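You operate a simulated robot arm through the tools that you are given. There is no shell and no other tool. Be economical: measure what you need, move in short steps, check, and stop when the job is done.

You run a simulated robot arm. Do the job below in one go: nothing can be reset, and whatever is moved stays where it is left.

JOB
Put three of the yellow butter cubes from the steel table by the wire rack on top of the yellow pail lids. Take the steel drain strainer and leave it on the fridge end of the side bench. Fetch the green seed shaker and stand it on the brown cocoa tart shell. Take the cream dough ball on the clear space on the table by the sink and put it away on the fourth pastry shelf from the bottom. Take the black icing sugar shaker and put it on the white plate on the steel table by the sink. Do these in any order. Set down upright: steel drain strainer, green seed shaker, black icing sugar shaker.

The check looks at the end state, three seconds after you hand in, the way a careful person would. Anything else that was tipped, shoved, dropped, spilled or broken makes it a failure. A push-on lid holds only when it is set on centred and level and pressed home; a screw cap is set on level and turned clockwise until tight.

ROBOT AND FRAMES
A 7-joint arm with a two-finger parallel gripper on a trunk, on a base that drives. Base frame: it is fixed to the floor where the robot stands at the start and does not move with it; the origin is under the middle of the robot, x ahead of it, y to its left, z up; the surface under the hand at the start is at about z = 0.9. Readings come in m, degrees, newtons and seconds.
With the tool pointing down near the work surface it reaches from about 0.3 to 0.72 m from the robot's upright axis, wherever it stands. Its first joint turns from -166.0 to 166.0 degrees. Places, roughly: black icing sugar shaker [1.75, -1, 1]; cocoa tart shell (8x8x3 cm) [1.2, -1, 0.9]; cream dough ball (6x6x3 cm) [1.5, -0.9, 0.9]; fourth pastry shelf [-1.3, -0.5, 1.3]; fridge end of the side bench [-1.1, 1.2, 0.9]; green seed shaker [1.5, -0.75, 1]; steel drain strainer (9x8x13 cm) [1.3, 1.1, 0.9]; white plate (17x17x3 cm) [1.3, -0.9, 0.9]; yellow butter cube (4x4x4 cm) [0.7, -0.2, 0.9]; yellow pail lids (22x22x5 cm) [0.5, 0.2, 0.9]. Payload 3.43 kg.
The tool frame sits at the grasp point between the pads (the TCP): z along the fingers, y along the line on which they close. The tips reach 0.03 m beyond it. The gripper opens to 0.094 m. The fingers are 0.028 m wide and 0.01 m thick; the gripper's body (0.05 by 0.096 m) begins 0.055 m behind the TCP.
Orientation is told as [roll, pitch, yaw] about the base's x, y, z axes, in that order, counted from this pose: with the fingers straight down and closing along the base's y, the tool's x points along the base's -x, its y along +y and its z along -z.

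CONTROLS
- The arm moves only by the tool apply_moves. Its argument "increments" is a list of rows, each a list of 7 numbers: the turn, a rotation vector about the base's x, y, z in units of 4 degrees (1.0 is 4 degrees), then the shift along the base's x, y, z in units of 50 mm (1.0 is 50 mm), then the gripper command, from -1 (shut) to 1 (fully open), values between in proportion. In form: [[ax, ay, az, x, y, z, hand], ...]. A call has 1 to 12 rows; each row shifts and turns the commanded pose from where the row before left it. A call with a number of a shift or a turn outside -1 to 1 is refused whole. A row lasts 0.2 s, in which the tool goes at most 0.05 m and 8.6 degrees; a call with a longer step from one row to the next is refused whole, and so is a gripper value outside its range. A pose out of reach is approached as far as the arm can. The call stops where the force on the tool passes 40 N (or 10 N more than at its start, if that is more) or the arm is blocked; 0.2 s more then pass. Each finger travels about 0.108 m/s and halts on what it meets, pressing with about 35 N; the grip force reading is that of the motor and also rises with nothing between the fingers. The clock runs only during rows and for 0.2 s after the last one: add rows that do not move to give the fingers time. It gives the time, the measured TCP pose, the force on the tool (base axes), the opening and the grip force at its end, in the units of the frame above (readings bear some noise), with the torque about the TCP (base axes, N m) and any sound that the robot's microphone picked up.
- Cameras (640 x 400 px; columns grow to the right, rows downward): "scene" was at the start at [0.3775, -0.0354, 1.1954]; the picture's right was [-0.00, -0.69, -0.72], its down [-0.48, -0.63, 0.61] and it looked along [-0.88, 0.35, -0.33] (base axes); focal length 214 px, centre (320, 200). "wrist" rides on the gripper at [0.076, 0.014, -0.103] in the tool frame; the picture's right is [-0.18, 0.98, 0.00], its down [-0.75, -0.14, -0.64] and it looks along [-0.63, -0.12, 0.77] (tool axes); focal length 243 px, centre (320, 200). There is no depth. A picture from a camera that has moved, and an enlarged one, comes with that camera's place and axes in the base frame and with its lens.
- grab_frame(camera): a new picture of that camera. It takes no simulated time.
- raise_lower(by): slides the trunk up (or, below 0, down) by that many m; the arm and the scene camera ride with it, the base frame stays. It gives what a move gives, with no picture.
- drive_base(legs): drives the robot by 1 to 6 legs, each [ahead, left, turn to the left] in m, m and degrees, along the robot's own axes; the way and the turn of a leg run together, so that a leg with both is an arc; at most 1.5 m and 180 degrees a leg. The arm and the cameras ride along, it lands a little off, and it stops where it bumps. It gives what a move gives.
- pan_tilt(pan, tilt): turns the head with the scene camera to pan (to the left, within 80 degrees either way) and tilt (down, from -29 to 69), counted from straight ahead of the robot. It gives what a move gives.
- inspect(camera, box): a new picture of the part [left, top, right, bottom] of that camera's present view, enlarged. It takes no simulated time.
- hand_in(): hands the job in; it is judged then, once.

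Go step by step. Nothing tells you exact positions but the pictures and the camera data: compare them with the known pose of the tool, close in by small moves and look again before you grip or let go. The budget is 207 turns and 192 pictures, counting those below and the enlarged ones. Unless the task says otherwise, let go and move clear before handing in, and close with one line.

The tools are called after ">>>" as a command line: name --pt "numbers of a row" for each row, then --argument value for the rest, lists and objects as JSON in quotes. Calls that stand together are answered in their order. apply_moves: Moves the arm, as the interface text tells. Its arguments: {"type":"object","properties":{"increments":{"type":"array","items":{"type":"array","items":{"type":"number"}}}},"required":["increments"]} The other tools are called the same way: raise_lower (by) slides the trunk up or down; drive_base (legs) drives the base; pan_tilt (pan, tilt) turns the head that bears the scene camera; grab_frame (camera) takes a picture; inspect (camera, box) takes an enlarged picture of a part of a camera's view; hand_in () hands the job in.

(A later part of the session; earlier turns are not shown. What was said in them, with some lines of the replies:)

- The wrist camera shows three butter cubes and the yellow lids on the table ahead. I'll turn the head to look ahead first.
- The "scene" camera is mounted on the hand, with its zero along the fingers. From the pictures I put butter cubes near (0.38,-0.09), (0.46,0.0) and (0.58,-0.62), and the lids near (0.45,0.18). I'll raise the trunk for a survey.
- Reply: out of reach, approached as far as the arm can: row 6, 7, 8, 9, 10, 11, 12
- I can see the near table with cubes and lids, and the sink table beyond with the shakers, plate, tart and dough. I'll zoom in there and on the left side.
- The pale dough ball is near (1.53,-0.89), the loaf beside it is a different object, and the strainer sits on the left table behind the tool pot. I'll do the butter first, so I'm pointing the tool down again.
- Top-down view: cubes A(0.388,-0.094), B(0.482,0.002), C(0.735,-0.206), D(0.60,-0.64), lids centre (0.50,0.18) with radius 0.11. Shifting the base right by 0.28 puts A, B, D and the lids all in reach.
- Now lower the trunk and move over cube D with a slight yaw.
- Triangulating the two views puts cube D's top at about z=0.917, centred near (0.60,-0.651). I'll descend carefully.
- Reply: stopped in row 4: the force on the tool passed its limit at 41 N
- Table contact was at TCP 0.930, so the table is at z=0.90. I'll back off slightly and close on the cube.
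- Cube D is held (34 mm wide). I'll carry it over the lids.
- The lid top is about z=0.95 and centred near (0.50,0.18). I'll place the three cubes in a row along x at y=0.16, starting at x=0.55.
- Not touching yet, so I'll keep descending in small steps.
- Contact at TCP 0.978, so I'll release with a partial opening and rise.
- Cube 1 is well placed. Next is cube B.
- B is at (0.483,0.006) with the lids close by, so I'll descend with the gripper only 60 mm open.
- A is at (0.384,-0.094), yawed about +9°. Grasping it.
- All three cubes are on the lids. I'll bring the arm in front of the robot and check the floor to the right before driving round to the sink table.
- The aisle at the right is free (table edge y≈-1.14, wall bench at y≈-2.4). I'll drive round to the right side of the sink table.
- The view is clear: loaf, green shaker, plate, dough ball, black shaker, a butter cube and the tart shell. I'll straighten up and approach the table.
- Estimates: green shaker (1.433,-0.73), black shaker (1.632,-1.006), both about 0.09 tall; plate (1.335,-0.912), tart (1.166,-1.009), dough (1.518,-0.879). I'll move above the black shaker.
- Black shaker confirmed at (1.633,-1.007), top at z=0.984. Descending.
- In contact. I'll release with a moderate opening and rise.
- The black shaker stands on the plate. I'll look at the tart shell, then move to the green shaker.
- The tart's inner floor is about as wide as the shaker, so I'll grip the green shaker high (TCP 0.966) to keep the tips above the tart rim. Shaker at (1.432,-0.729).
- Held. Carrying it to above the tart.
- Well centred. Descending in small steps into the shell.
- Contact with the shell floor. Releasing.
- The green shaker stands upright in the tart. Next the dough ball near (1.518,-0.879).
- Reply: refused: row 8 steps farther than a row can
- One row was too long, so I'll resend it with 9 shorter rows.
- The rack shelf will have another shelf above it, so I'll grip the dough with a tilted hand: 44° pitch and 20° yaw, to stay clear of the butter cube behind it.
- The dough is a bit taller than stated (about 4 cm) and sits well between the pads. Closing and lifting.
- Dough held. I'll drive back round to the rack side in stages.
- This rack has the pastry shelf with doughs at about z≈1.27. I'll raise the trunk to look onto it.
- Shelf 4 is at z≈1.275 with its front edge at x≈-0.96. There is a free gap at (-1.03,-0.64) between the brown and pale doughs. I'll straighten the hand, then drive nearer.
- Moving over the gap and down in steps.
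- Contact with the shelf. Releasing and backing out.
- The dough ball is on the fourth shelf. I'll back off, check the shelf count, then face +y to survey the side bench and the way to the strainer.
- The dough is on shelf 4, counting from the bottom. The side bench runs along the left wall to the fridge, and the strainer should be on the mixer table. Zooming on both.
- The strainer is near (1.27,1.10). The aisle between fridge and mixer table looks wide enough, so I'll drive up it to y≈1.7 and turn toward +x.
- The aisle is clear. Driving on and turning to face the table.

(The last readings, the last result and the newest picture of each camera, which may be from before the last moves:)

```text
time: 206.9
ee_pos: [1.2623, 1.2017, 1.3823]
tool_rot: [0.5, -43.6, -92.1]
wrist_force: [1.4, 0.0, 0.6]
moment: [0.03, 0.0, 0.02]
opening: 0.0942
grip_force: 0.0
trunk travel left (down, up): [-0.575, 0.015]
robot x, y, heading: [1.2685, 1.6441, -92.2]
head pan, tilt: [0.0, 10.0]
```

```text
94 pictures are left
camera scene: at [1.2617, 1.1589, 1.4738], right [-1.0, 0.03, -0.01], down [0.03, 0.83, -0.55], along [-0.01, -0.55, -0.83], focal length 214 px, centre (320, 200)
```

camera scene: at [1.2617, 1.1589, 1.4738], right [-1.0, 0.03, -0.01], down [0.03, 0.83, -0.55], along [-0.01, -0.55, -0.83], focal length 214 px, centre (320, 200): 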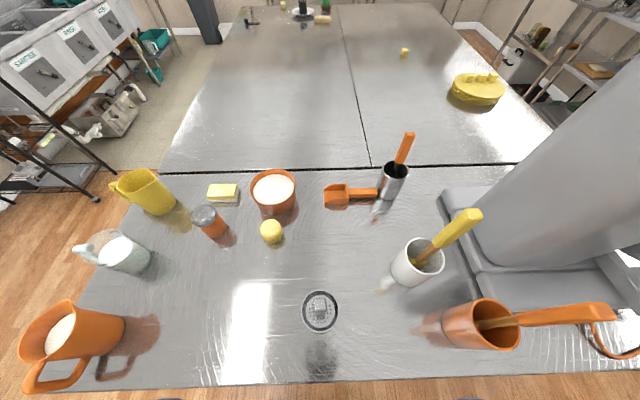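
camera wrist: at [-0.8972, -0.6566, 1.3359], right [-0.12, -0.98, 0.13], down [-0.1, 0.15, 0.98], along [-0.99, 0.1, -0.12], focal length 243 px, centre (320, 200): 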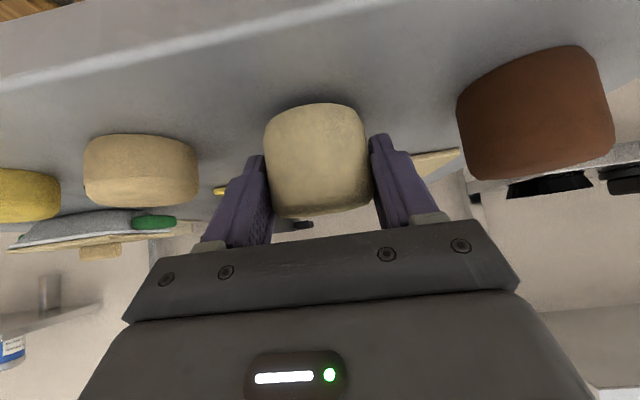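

>>> inspect --camera "scene" --box '[270, 270, 370, 350]'

>>> raise_lower --by -0.22

>>> grab_frame --camera "wrist"

>>> grab_frame --camera "scene"

```text
5.00 times, centred on (320, 310) of scene
camera zoom: at [1.2617, 1.1589, 1.4738], right [-1.0, 0.03, -0.01], down [0.03, 0.83, -0.55], along [-0.01, -0.55, -0.83], focal length 1072 px, centre (320, -350)
```

zoom: 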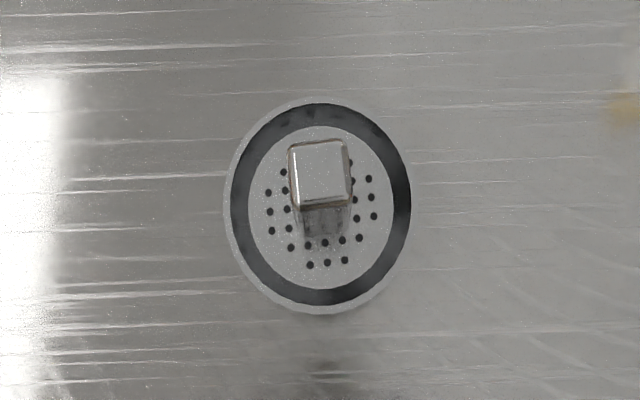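

```text
time: 209.2
ee_pos: [1.2622, 1.2013, 1.1627]
tool_rot: [0.5, -43.5, -92.1]
wrist_force: [-0.8, -0.4, 0.3]
moment: [0.01, -0.02, 0.02]
opening: 0.0942
grip_force: 0.0
trunk travel left (down, up): [-0.355, 0.235]
robot x, y, heading: [1.2673, 1.6447, -92.4]
head pan, tilt: [0.0, 10.0]
```

```text
92 pictures are left
camera wrist: at [1.2811, 1.3266, 1.1857], right [0.98, -0.16, 0.13], down [-0.15, -0.1, 0.98], along [-0.15, -0.98, -0.12], focal length 243 px, centre (320, 200)
```

wrist: 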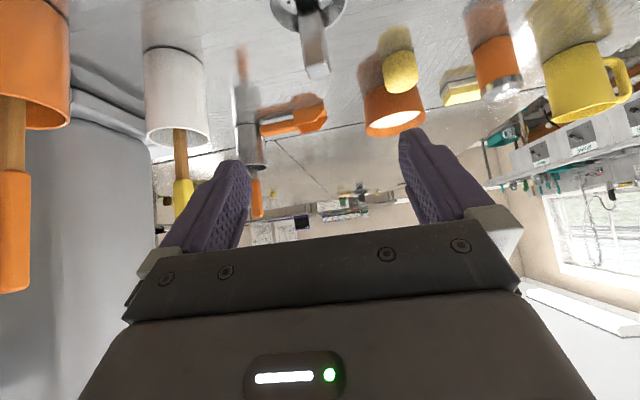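

```text
91 pictures are left
camera scene: at [1.2617, 1.159, 1.2539], right [-1.0, 0.03, -0.01], down [0.03, 0.83, -0.55], along [-0.01, -0.55, -0.83], focal length 214 px, centre (320, 200)
```

scene: 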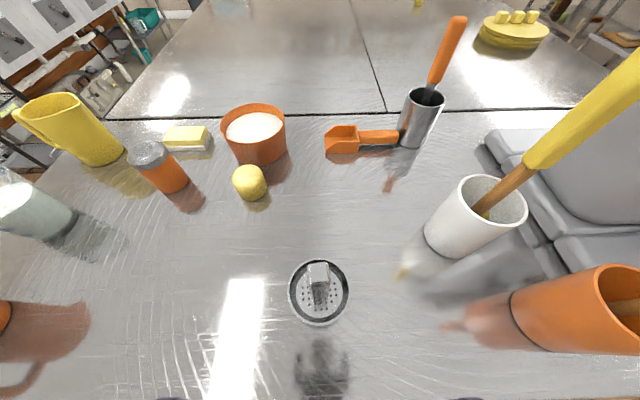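

The strainer is a disc with a 2.5 cm square post, at (1.264,1.099). I'll point the hand down and go above it.

>>> apply_moves --pt "0.99 -0.036 0 0 0 0 1" --pt "0.99 -0.036 0 0 0 0 1" --pt "0.99 -0.036 0 0 0 0 1" --pt "0.99 -0.036 0 0 0 0 1" --pt "0.99 -0.036 0 0 0 0 1" --pt "0.99 -0.036 0 0 0 0 1" --pt "0.99 -0.036 0 0 0 0 1" --pt "0.99 -0.036 0 0 0 0 1" --pt "0.99 -0.036 0 0 0 0 1" --pt "0.99 -0.036 0 0 0 0 1" --pt "0.99 -0.036 0 0 0 0 1" --pt "0 0 0 0 0 0 1"

>>> apply_moves --pt "0 0 0 0.02 -0.7 0 1" --pt "0 0 0 0.02 -0.7 0 1" --pt "0 0 0 0 -0.64 0 1" --pt "0 0 0 0 0 0 1"

>>> pan_tilt --pan 0 --tilt 30

>>> grab_frame --camera "scene"

>>> grab_frame --camera "wrist"

```text
time: 211.8
ee_pos: [1.2625, 1.2016, 1.1637]
tool_rot: [0.6, 0.1, -92.0]
wrist_force: [0.9, -0.1, 0.3]
moment: [0.02, 0.02, 0.01]
opening: 0.0941
grip_force: 0.0
trunk travel left (down, up): [-0.355, 0.235]
robot x, y, heading: [1.2728, 1.6437, -92.1]
head pan, tilt: [0.0, 10.0]
```

```text
time: 212.8
ee_pos: [1.2675, 1.101, 1.1626]
tool_rot: [0.5, -0.1, -91.9]
wrist_force: [-0.2, 0.1, 0.2]
moment: [-0.02, 0.0, 0.02]
opening: 0.0941
grip_force: 0.1
trunk travel left (down, up): [-0.355, 0.235]
robot x, y, heading: [1.2701, 1.6427, -92.3]
head pan, tilt: [0.0, 10.0]
```

```text
time: 213.6
ee_pos: [1.2651, 1.1003, 1.1621]
tool_rot: [0.4, -0.1, -92.0]
wrist_force: [0.5, 1.2, 0.1]
moment: [0.0, -0.01, 0.0]
opening: 0.0937
grip_force: 0.1
trunk travel left (down, up): [-0.355, 0.235]
robot x, y, heading: [1.2685, 1.6473, -92.0]
head pan, tilt: [0.0, 30.0]
```

```text
90 pictures are left
camera scene: at [1.2644, 1.0381, 1.2013], right [-1.0, 0.04, -0.01], down [0.03, 0.87, 0.5], along [0.03, 0.5, -0.87], focal length 214 px, centre (320, 200)
```

scene: 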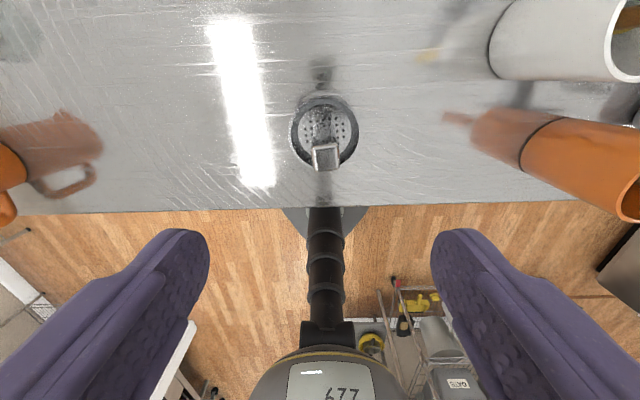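

```text
89 pictures are left
camera wrist: at [1.2827, 1.1752, 1.266], right [0.98, -0.22, 0.01], down [-0.17, -0.75, 0.64], along [-0.13, -0.63, -0.77], focal length 243 px, centre (320, 200)
```

wrist: 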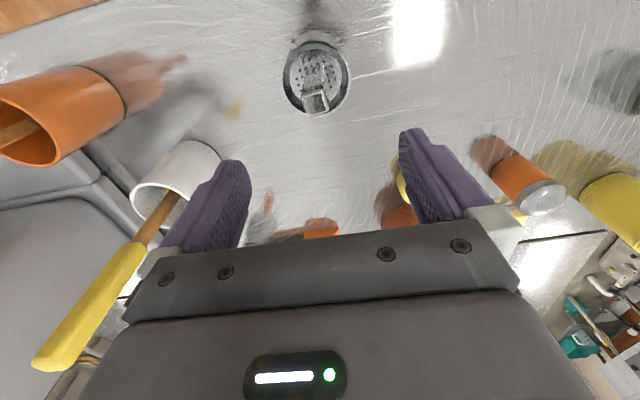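

>>> inspect --camera "scene" --box '[280, 90, 370, 180]'

>>> apply_moves --pt "0 0 0 -0.04 -0.04 -0.6 1" --pt "0 0 0 0 0 -0.8 1" --pt "0 0 0 0 0 -0.8 1" --pt "0 0 0 0 0 0 1"

>>> grab_frame --camera "scene"

>>> grab_frame --camera "wrist"

```text
4.44 times, centred on (325, 135) of scene
camera zoom: at [1.2644, 1.0381, 1.2013], right [-1.0, 0.04, -0.01], down [0.03, 0.87, 0.5], along [0.03, 0.5, -0.87], focal length 953 px, centre (298, 489)
```

zoom: 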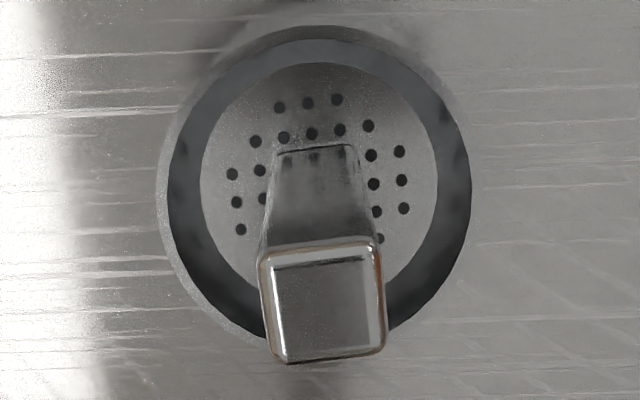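

```text
time: 214.6
ee_pos: [1.2668, 1.0971, 1.0508]
tool_rot: [0.5, 0.1, -91.9]
wrist_force: [0.3, 0.0, 0.0]
moment: [-0.02, 0.0, 0.01]
opening: 0.0938
grip_force: 0.1
trunk travel left (down, up): [-0.355, 0.235]
robot x, y, heading: [1.2683, 1.6466, -92.3]
head pan, tilt: [0.0, 30.0]
```

```text
87 pictures are left
camera scene: at [1.2648, 1.0341, 1.0891], right [-1.0, 0.04, -0.01], down [0.03, 0.87, 0.5], along [0.03, 0.5, -0.87], focal length 214 px, centre (320, 200)
```

scene: 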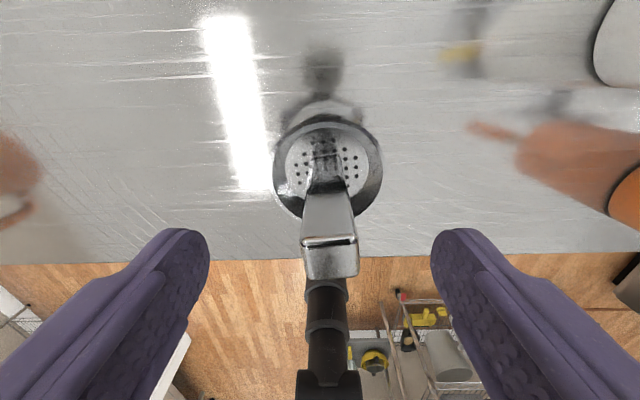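

```text
86 pictures are left
camera wrist: at [1.2831, 1.1711, 1.1537], right [0.98, -0.22, 0.01], down [-0.17, -0.75, 0.64], along [-0.13, -0.63, -0.77], focal length 243 px, centre (320, 200)
```

wrist: 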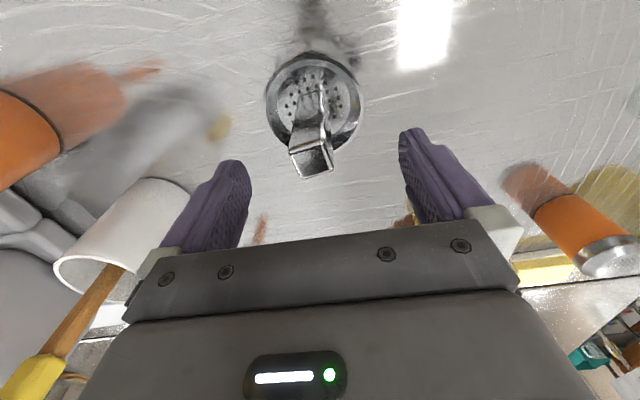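

>>> apply_moves --pt "0 0 0.65 -0.03 0.04 -0.4 1" --pt "0 0 0.6 0 0 -0.4 1" --pt "0 0 0 0 0 -0.4 1" --pt "0 0 0 0 0 0 1"

>>> grab_frame --camera "scene"

>>> grab_frame --camera "wrist"

```text
time: 215.6
ee_pos: [1.2601, 1.0993, 0.9913]
tool_rot: [0.6, 0.0, -87.0]
wrist_force: [-0.5, 0.0, -0.9]
moment: [-0.01, -0.03, 0.03]
opening: 0.0941
grip_force: 0.1
trunk travel left (down, up): [-0.355, 0.235]
robot x, y, heading: [1.2707, 1.6411, -92.5]
head pan, tilt: [0.0, 30.0]
```

```text
85 pictures are left
camera scene: at [1.2636, 1.0372, 1.0306], right [-1.0, -0.05, -0.01], down [-0.05, 0.86, 0.5], along [-0.02, 0.5, -0.87], focal length 214 px, centre (320, 200)
```

scene: 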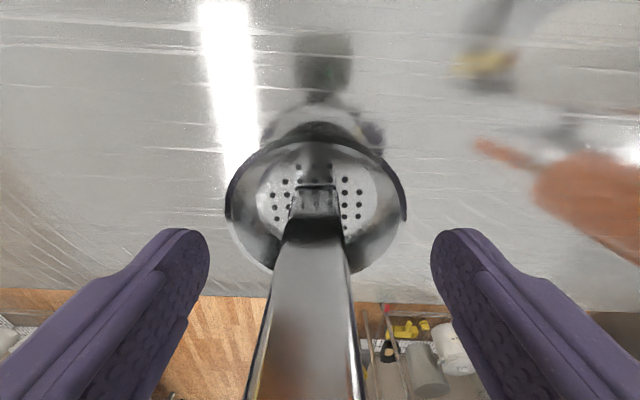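

```text
84 pictures are left
camera wrist: at [1.2699, 1.1752, 1.0953], right [0.99, -0.13, 0.01], down [-0.11, -0.76, 0.64], along [-0.08, -0.64, -0.77], focal length 243 px, centre (320, 200)
```

wrist: 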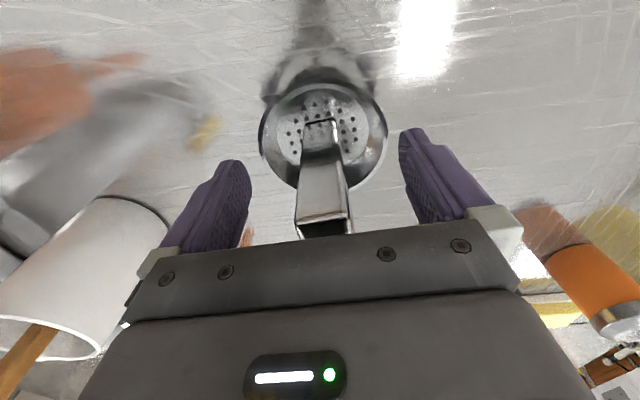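

>>> apply_moves --pt "0 0 0 0.07 0 0 1" --pt "0 0 0 0 0 0 0.2" --pt "0 0 0 0 0 0 -0.2" --pt "0 0 0 0 0 0 -1" --pt "0 0 0 0 0 0 -1" --pt "0 0 0 0 0 0 -1"

>>> apply_moves --pt "0 0 0 0 0 0.3 -1" --pt "0 0 0 0 0 0.6 -1" --pt "0 0 0 0 0 0.6 -1" --pt "0 0 0 0 0 0 -1"

>>> grab_frame --camera "scene"

>>> grab_frame --camera "wrist"

```text
time: 217.0
ee_pos: [1.2637, 1.0994, 0.9907]
tool_rot: [0.5, -0.1, -86.9]
wrist_force: [-0.2, 1.3, 0.0]
moment: [0.0, -0.03, 0.01]
opening: 0.028
grip_force: 34.9
trunk travel left (down, up): [-0.355, 0.235]
robot x, y, heading: [1.2738, 1.6459, -92.3]
head pan, tilt: [0.0, 30.0]
```

```text
time: 218.0
ee_pos: [1.2652, 1.0983, 1.0675]
tool_rot: [0.5, 0.1, -87.0]
wrist_force: [0.0, -0.9, -0.8]
moment: [-0.02, 0.01, -0.02]
opening: 0.0278
grip_force: 34.9
trunk travel left (down, up): [-0.355, 0.235]
robot x, y, heading: [1.2674, 1.6423, -92.2]
head pan, tilt: [0.0, 30.0]
```

```text
83 pictures are left
camera scene: at [1.2685, 1.0369, 1.1065], right [-1.0, -0.05, -0.01], down [-0.05, 0.86, 0.5], along [-0.02, 0.5, -0.87], focal length 214 px, centre (320, 200)
```

scene: 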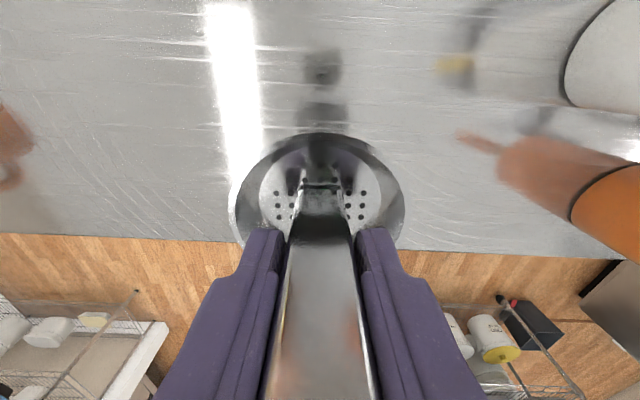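

```text
82 pictures are left
camera wrist: at [1.2748, 1.1749, 1.1713], right [0.99, -0.13, 0.01], down [-0.11, -0.76, 0.64], along [-0.08, -0.64, -0.77], focal length 243 px, centre (320, 200)
```

wrist: 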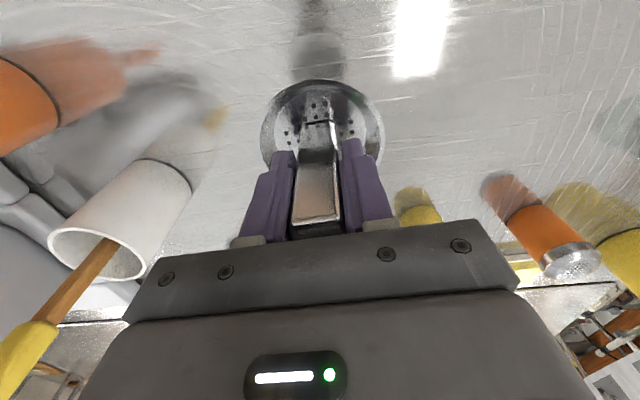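

Strainer held. I'll raise it, pull it in, and drive back to the side bench.

>>> raise_lower --by 0.1

>>> apply_moves --pt "0 0 0 0 0.7 0 -1" --pt "0 0 0 0 0.7 0 -1" --pt "0 0 0 0 0.7 0 -1" --pt "0 0 0 0 0 0 -1"

>>> drive_base --legs '[[-0.15, 0, 0], [0, 0, -88]]'

>>> pan_tilt --pan 0 --tilt -29

>>> grab_frame --camera "scene"

```text
time: 219.4
ee_pos: [1.2631, 1.0989, 1.1672]
tool_rot: [0.5, -0.1, -87.0]
wrist_force: [0.5, 0.8, -0.9]
moment: [-0.02, 0.02, -0.03]
opening: 0.0277
grip_force: 34.6
trunk travel left (down, up): [-0.455, 0.135]
robot x, y, heading: [1.2723, 1.6481, -92.3]
head pan, tilt: [0.0, 30.0]
```

```text
time: 220.4
ee_pos: [1.2671, 1.2055, 1.1687]
tool_rot: [0.5, 0.0, -87.0]
wrist_force: [0.6, 0.3, -0.8]
moment: [0.02, -0.02, 0.02]
opening: 0.0277
grip_force: 35.1
trunk travel left (down, up): [-0.455, 0.135]
robot x, y, heading: [1.2692, 1.6455, -92.3]
head pan, tilt: [0.0, 30.0]
```

```text
time: 225.4
ee_pos: [0.8371, 1.766, 1.1692]
tool_rot: [0.5, 0.0, -173.3]
wrist_force: [0.5, -0.2, -0.6]
moment: [0.0, -0.01, -0.02]
opening: 0.028
grip_force: 35.6
trunk travel left (down, up): [-0.455, 0.135]
robot x, y, heading: [1.2761, 1.79, -178.3]
head pan, tilt: [0.0, 30.0]
```

```text
time: 226.7
ee_pos: [0.8371, 1.7655, 1.1684]
tool_rot: [0.6, 0.0, -173.3]
wrist_force: [-1.0, -0.2, -1.3]
moment: [0.0, -0.02, 0.02]
opening: 0.0279
grip_force: 35.1
trunk travel left (down, up): [-0.455, 0.135]
robot x, y, heading: [1.2726, 1.7883, -178.1]
head pan, tilt: [0.0, -28.6]
```

```text
81 pictures are left
camera scene: at [0.6882, 1.748, 1.2309], right [-0.12, 0.99, -0.01], down [0.87, 0.1, -0.48], along [-0.47, -0.06, -0.88], focal length 214 px, centre (320, 200)
```

scene: 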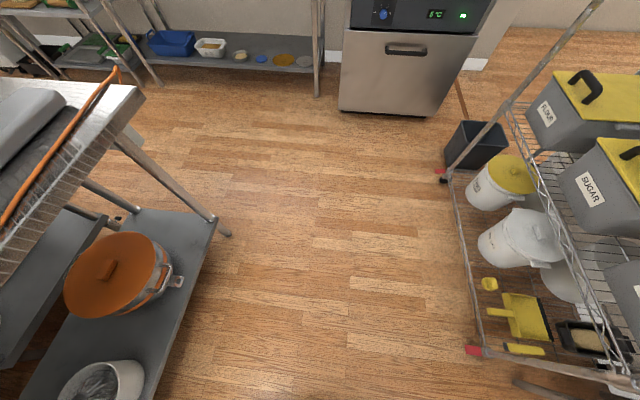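

>>> drive_base --legs '[[1.24, 0, -1.7], [0.25, 0.55, 0]]'

>>> pan_tilt --pan 0 --tilt -29

>>> grab_frame --camera "scene"

```text
time: 236.0
ee_pos: [-0.6761, 1.2258, 1.1699]
tool_rot: [0.4, 0.0, -175.2]
wrist_force: [-0.1, -0.1, -1.4]
moment: [-0.01, 0.01, 0.01]
opening: 0.0275
grip_force: 34.7
trunk travel left (down, up): [-0.455, 0.135]
robot x, y, heading: [-0.2356, 1.2343, 179.5]
head pan, tilt: [0.0, -28.6]
```

```text
time: 236.6
ee_pos: [-0.6768, 1.2249, 1.1681]
tool_rot: [0.5, 0.0, -175.2]
wrist_force: [-0.2, 0.3, -0.3]
moment: [0.03, -0.01, 0.0]
opening: 0.0278
grip_force: 35.2
trunk travel left (down, up): [-0.455, 0.135]
robot x, y, heading: [-0.2412, 1.2341, 179.4]
head pan, tilt: [0.0, -28.6]
```

```text
80 pictures are left
camera scene: at [-0.8252, 1.2128, 1.2308], right [-0.08, 1.0, -0.01], down [0.88, 0.07, -0.48], along [-0.48, -0.05, -0.88], focal length 214 px, centre (320, 200)
```

scene: 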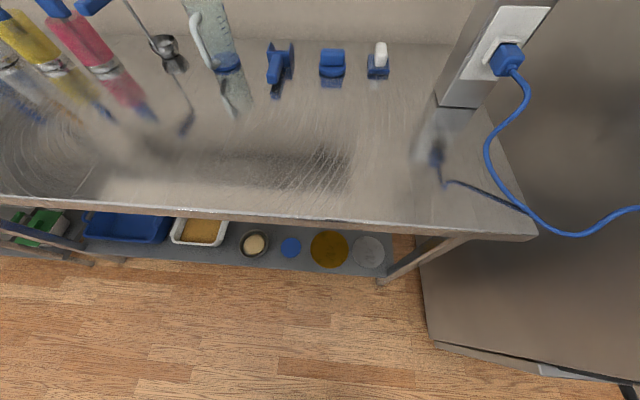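

The fridge end of the bench is clear around (-1.12,1.28). Driving closer and extending.

>>> drive_base --legs '[[0.3, 0, 0]]'

>>> apply_moves --pt "0 0 0 -0.72 0.27 0 -1" --pt "0 0 0 -0.72 0.27 0 -1" --pt "0 0 0 -0.72 0.27 0 -1" --pt "0 0 0 -0.72 0.27 0 -1" --pt "0 0 0 0 0 -0.8 -1" --pt "0 0 0 0 0 -0.8 -1" --pt "0 0 0 0 0 0 -1"

>>> pan_tilt --pan 0 --tilt 10

>>> grab_frame --camera "scene"

>>> grab_frame --camera "wrist"

```text
time: 238.6
ee_pos: [-0.9816, 1.2275, 1.1676]
tool_rot: [0.4, 0.1, -175.2]
wrist_force: [-0.8, -0.1, -1.3]
moment: [-0.01, -0.04, 0.05]
opening: 0.0277
grip_force: 34.8
trunk travel left (down, up): [-0.455, 0.135]
robot x, y, heading: [-0.5415, 1.2349, 179.6]
head pan, tilt: [0.0, -28.6]
```

```text
time: 240.2
ee_pos: [-1.1242, 1.2794, 1.088]
tool_rot: [0.6, -0.1, -175.2]
wrist_force: [0.8, -0.4, -1.1]
moment: [0.01, -0.01, -0.03]
opening: 0.0276
grip_force: 35.4
trunk travel left (down, up): [-0.455, 0.135]
robot x, y, heading: [-0.5403, 1.2389, 179.8]
head pan, tilt: [0.0, -28.6]
```

```text
time: 241.3
ee_pos: [-1.1258, 1.2805, 1.0879]
tool_rot: [0.5, 0.0, -175.2]
wrist_force: [-0.1, 0.3, -1.3]
moment: [0.0, -0.02, 0.01]
opening: 0.0275
grip_force: 34.8
trunk travel left (down, up): [-0.455, 0.135]
robot x, y, heading: [-0.541, 1.2392, 179.5]
head pan, tilt: [0.0, 10.0]
```

```text
79 pictures are left
camera scene: at [-1.2183, 1.2721, 1.1242], right [-0.08, 1.0, -0.01], down [0.98, 0.08, 0.17], along [0.17, 0.01, -0.98], focal length 214 px, centre (320, 200)
```

scene: 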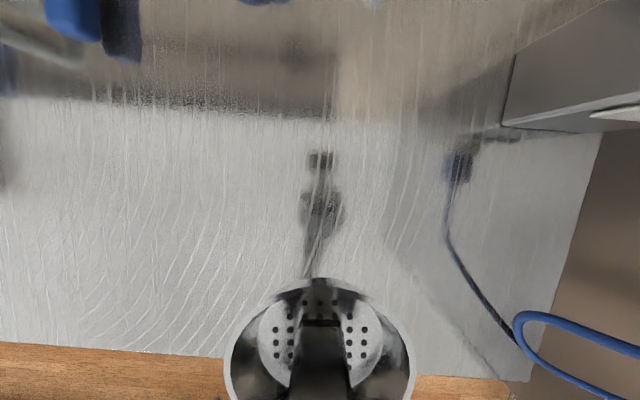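

```text
78 pictures are left
camera wrist: at [-1.0478, 1.2724, 1.1915], right [-0.1, -0.99, 0.01], down [-0.76, 0.08, 0.64], along [-0.64, 0.06, -0.77], focal length 243 px, centre (320, 200)
```

wrist: 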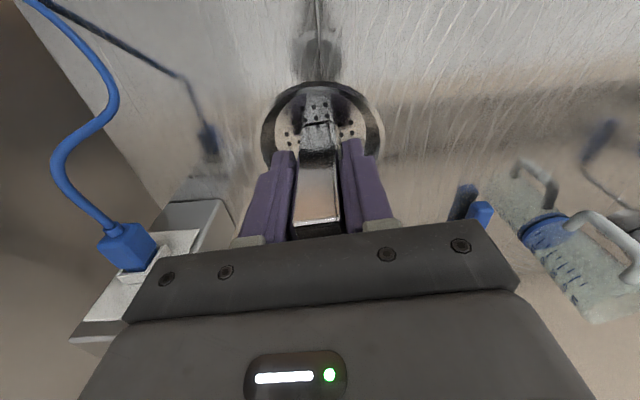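

>>> apply_moves --pt "0 0 0 0 0 -0.6 -1" --pt "0 0 0 0 0 -0.6 -1" --pt "0 0 0 0 0 -0.4 -1" --pt "0 0 0 0 0 0 -1"

>>> apply_moves --pt "0 0 0 0 0 -0.12 -1" --pt "0 0 0 0 0 0 -1"

>>> apply_moves --pt "0 0 0 0 0 -0.06 -1" --pt "0 0 0 0 0 0 -1"

>>> grab_frame --camera "wrist"

```text
time: 242.3
ee_pos: [-1.1261, 1.2817, 1.0095]
tool_rot: [0.5, 0.0, -175.2]
wrist_force: [1.4, -0.3, -1.2]
moment: [0.0, 0.02, -0.04]
opening: 0.0278
grip_force: 35.0
trunk travel left (down, up): [-0.455, 0.135]
robot x, y, heading: [-0.5402, 1.2427, 179.5]
head pan, tilt: [0.0, 10.0]
```

```text
time: 242.9
ee_pos: [-1.1262, 1.281, 1.0025]
tool_rot: [0.5, -0.1, -175.2]
wrist_force: [0.3, -1.4, -0.2]
moment: [-0.01, 0.06, -0.04]
opening: 0.0278
grip_force: 35.5
trunk travel left (down, up): [-0.455, 0.135]
robot x, y, heading: [-0.537, 1.2386, 179.5]
head pan, tilt: [0.0, 10.0]
```

```text
time: 243.5
ee_pos: [-1.1252, 1.2813, 1.0001]
tool_rot: [0.5, 0.0, -175.2]
wrist_force: [-0.3, 0.6, -1.1]
moment: [0.02, 0.01, 0.01]
opening: 0.0281
grip_force: 34.6
trunk travel left (down, up): [-0.455, 0.135]
robot x, y, heading: [-0.5382, 1.2389, 179.4]
head pan, tilt: [0.0, 10.0]
```

```text
77 pictures are left
camera wrist: at [-1.0482, 1.2745, 1.1041], right [-0.1, -0.99, 0.01], down [-0.76, 0.08, 0.64], along [-0.64, 0.06, -0.77], focal length 243 px, centre (320, 200)
```

wrist: 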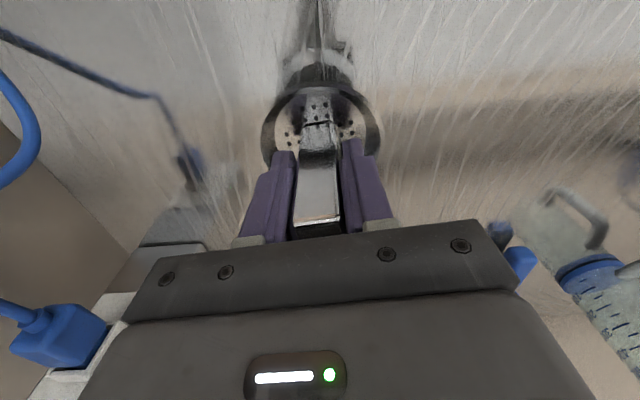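

>>> apply_moves --pt "0 0 0 0 0 -0.08 -1" --pt "0 0 0 0 0 0 -1"

>>> apply_moves --pt "0 0 0 0 0 -0.05 -1" --pt "0 0 0 0 0 0 -1"

>>> apply_moves --pt "0 0 0 0 0 -0.04 -1" --pt "0 0 0 0 0 0 -1"

```text
time: 244.1
ee_pos: [-1.1254, 1.2826, 0.9963]
tool_rot: [0.5, 0.0, -175.2]
wrist_force: [-1.3, -0.3, -1.7]
moment: [0.0, 0.0, 0.0]
opening: 0.028
grip_force: 34.9
trunk travel left (down, up): [-0.455, 0.135]
robot x, y, heading: [-0.5387, 1.237, 179.6]
head pan, tilt: [0.0, 10.0]
```

```text
time: 244.7
ee_pos: [-1.1254, 1.2826, 0.9933]
tool_rot: [0.5, 0.0, -175.1]
wrist_force: [0.7, -0.2, -1.2]
moment: [0.0, -0.02, 0.03]
opening: 0.0278
grip_force: 35.1
trunk travel left (down, up): [-0.455, 0.135]
robot x, y, heading: [-0.5427, 1.2394, 179.9]
head pan, tilt: [0.0, 10.0]
```

```text
time: 245.3
ee_pos: [-1.1241, 1.2815, 0.9923]
tool_rot: [0.6, -0.1, -175.1]
wrist_force: [0.6, 0.3, 4.4]
moment: [0.16, 0.0, -0.02]
opening: 0.0277
grip_force: 35.1
trunk travel left (down, up): [-0.455, 0.135]
robot x, y, heading: [-0.5394, 1.2373, 179.4]
head pan, tilt: [0.0, 10.0]
```

Touching the bench. Releasing and rising.

>>> apply_moves --pt "0 0 0 0 0 -0.015 -1" --pt "0 0 0 0 0 0 -0.3" --pt "0 0 0 0 0 0 0.1" --pt "0 0 0 0 0 0 0.6" --pt "0 0 0 0 0 0 0.6"

>>> apply_moves --pt "0 0 0 0 0 0.3 0.6" --pt "0 0 0 0 0 0.7 0.6" --pt "0 0 0 0 0 0.8 0.6" --pt "0 0 0 0 0 0.9 0.6" --pt "0 0 0 0.8 0 0.4 0.6" --pt "0 0 0 0.8 0 0 0.6" --pt "0 0 0 0.8 0 0 0.6" --pt "0 0 0 0 0 0 0.6"

>>> pan_tilt --pan 0 --tilt -15

>>> grab_frame --camera "scene"

>>> grab_frame --camera "wrist"

```text
time: 246.5
ee_pos: [-1.1244, 1.2817, 0.9912]
tool_rot: [0.5, 0.0, -175.2]
wrist_force: [0.0, 0.2, 0.4]
moment: [0.0, 0.0, 0.02]
opening: 0.0755
grip_force: 0.1
trunk travel left (down, up): [-0.455, 0.135]
robot x, y, heading: [-0.541, 1.2393, 179.4]
head pan, tilt: [0.0, 10.0]
```

```text
time: 248.3
ee_pos: [-1.0055, 1.28, 1.1432]
tool_rot: [0.5, -0.1, -175.2]
wrist_force: [-0.1, -0.2, 0.2]
moment: [0.01, 0.0, -0.02]
opening: 0.0751
grip_force: 0.0
trunk travel left (down, up): [-0.455, 0.135]
robot x, y, heading: [-0.5438, 1.2389, 179.7]
head pan, tilt: [0.0, 10.0]
```

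```text
time: 249.2
ee_pos: [-1.0057, 1.2817, 1.1436]
tool_rot: [0.4, 0.0, -175.2]
wrist_force: [0.3, 0.3, 0.4]
moment: [0.01, 0.0, 0.02]
opening: 0.0754
grip_force: 0.0
trunk travel left (down, up): [-0.455, 0.135]
robot x, y, heading: [-0.5388, 1.2384, 179.7]
head pan, tilt: [0.0, -15.0]
```

```text
76 pictures are left
camera scene: at [-1.1364, 1.2707, 1.1922], right [-0.08, 1.0, -0.01], down [0.96, 0.08, -0.26], along [-0.26, -0.03, -0.97], focal length 214 px, centre (320, 200)
```

scene: 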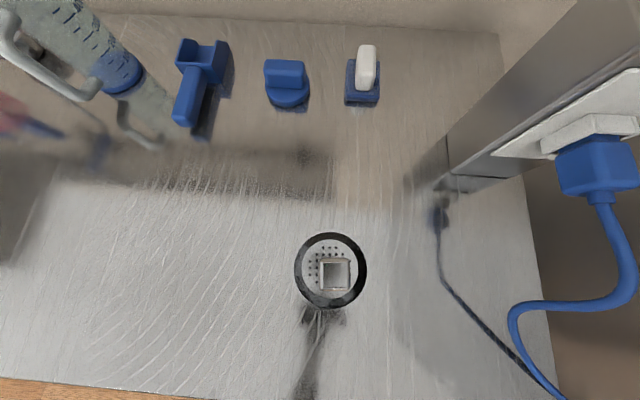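

```text
75 pictures are left
camera wrist: at [-0.9278, 1.274, 1.2471], right [-0.1, -0.99, 0.01], down [-0.76, 0.08, 0.64], along [-0.64, 0.06, -0.77], focal length 243 px, centre (320, 200)
```

wrist: 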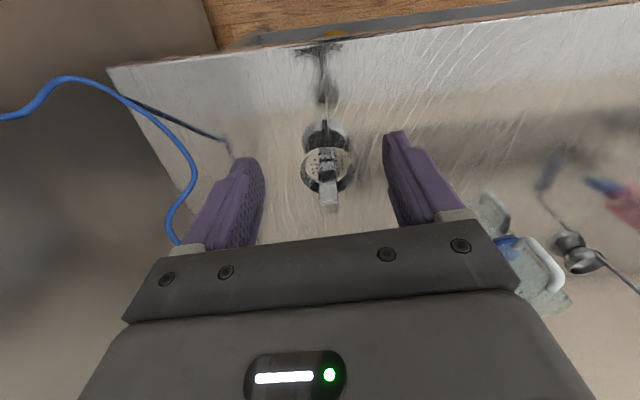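

All five jobs look done and the hand is clear of the strainer, which stands upright on the fridge end of the bench. Handing in.

>>> hand_in

```text
The job is handed in.
```

I placed all five items and handed the job in, with the gripper empty and clear: three butter cubes on the pail lids, strainer upright on the fridge end of the side bench, seed shaker upright in the cocoa tart shell, dough ball on the fourth pastry shelf, and icing sugar shaker upright on the plate.
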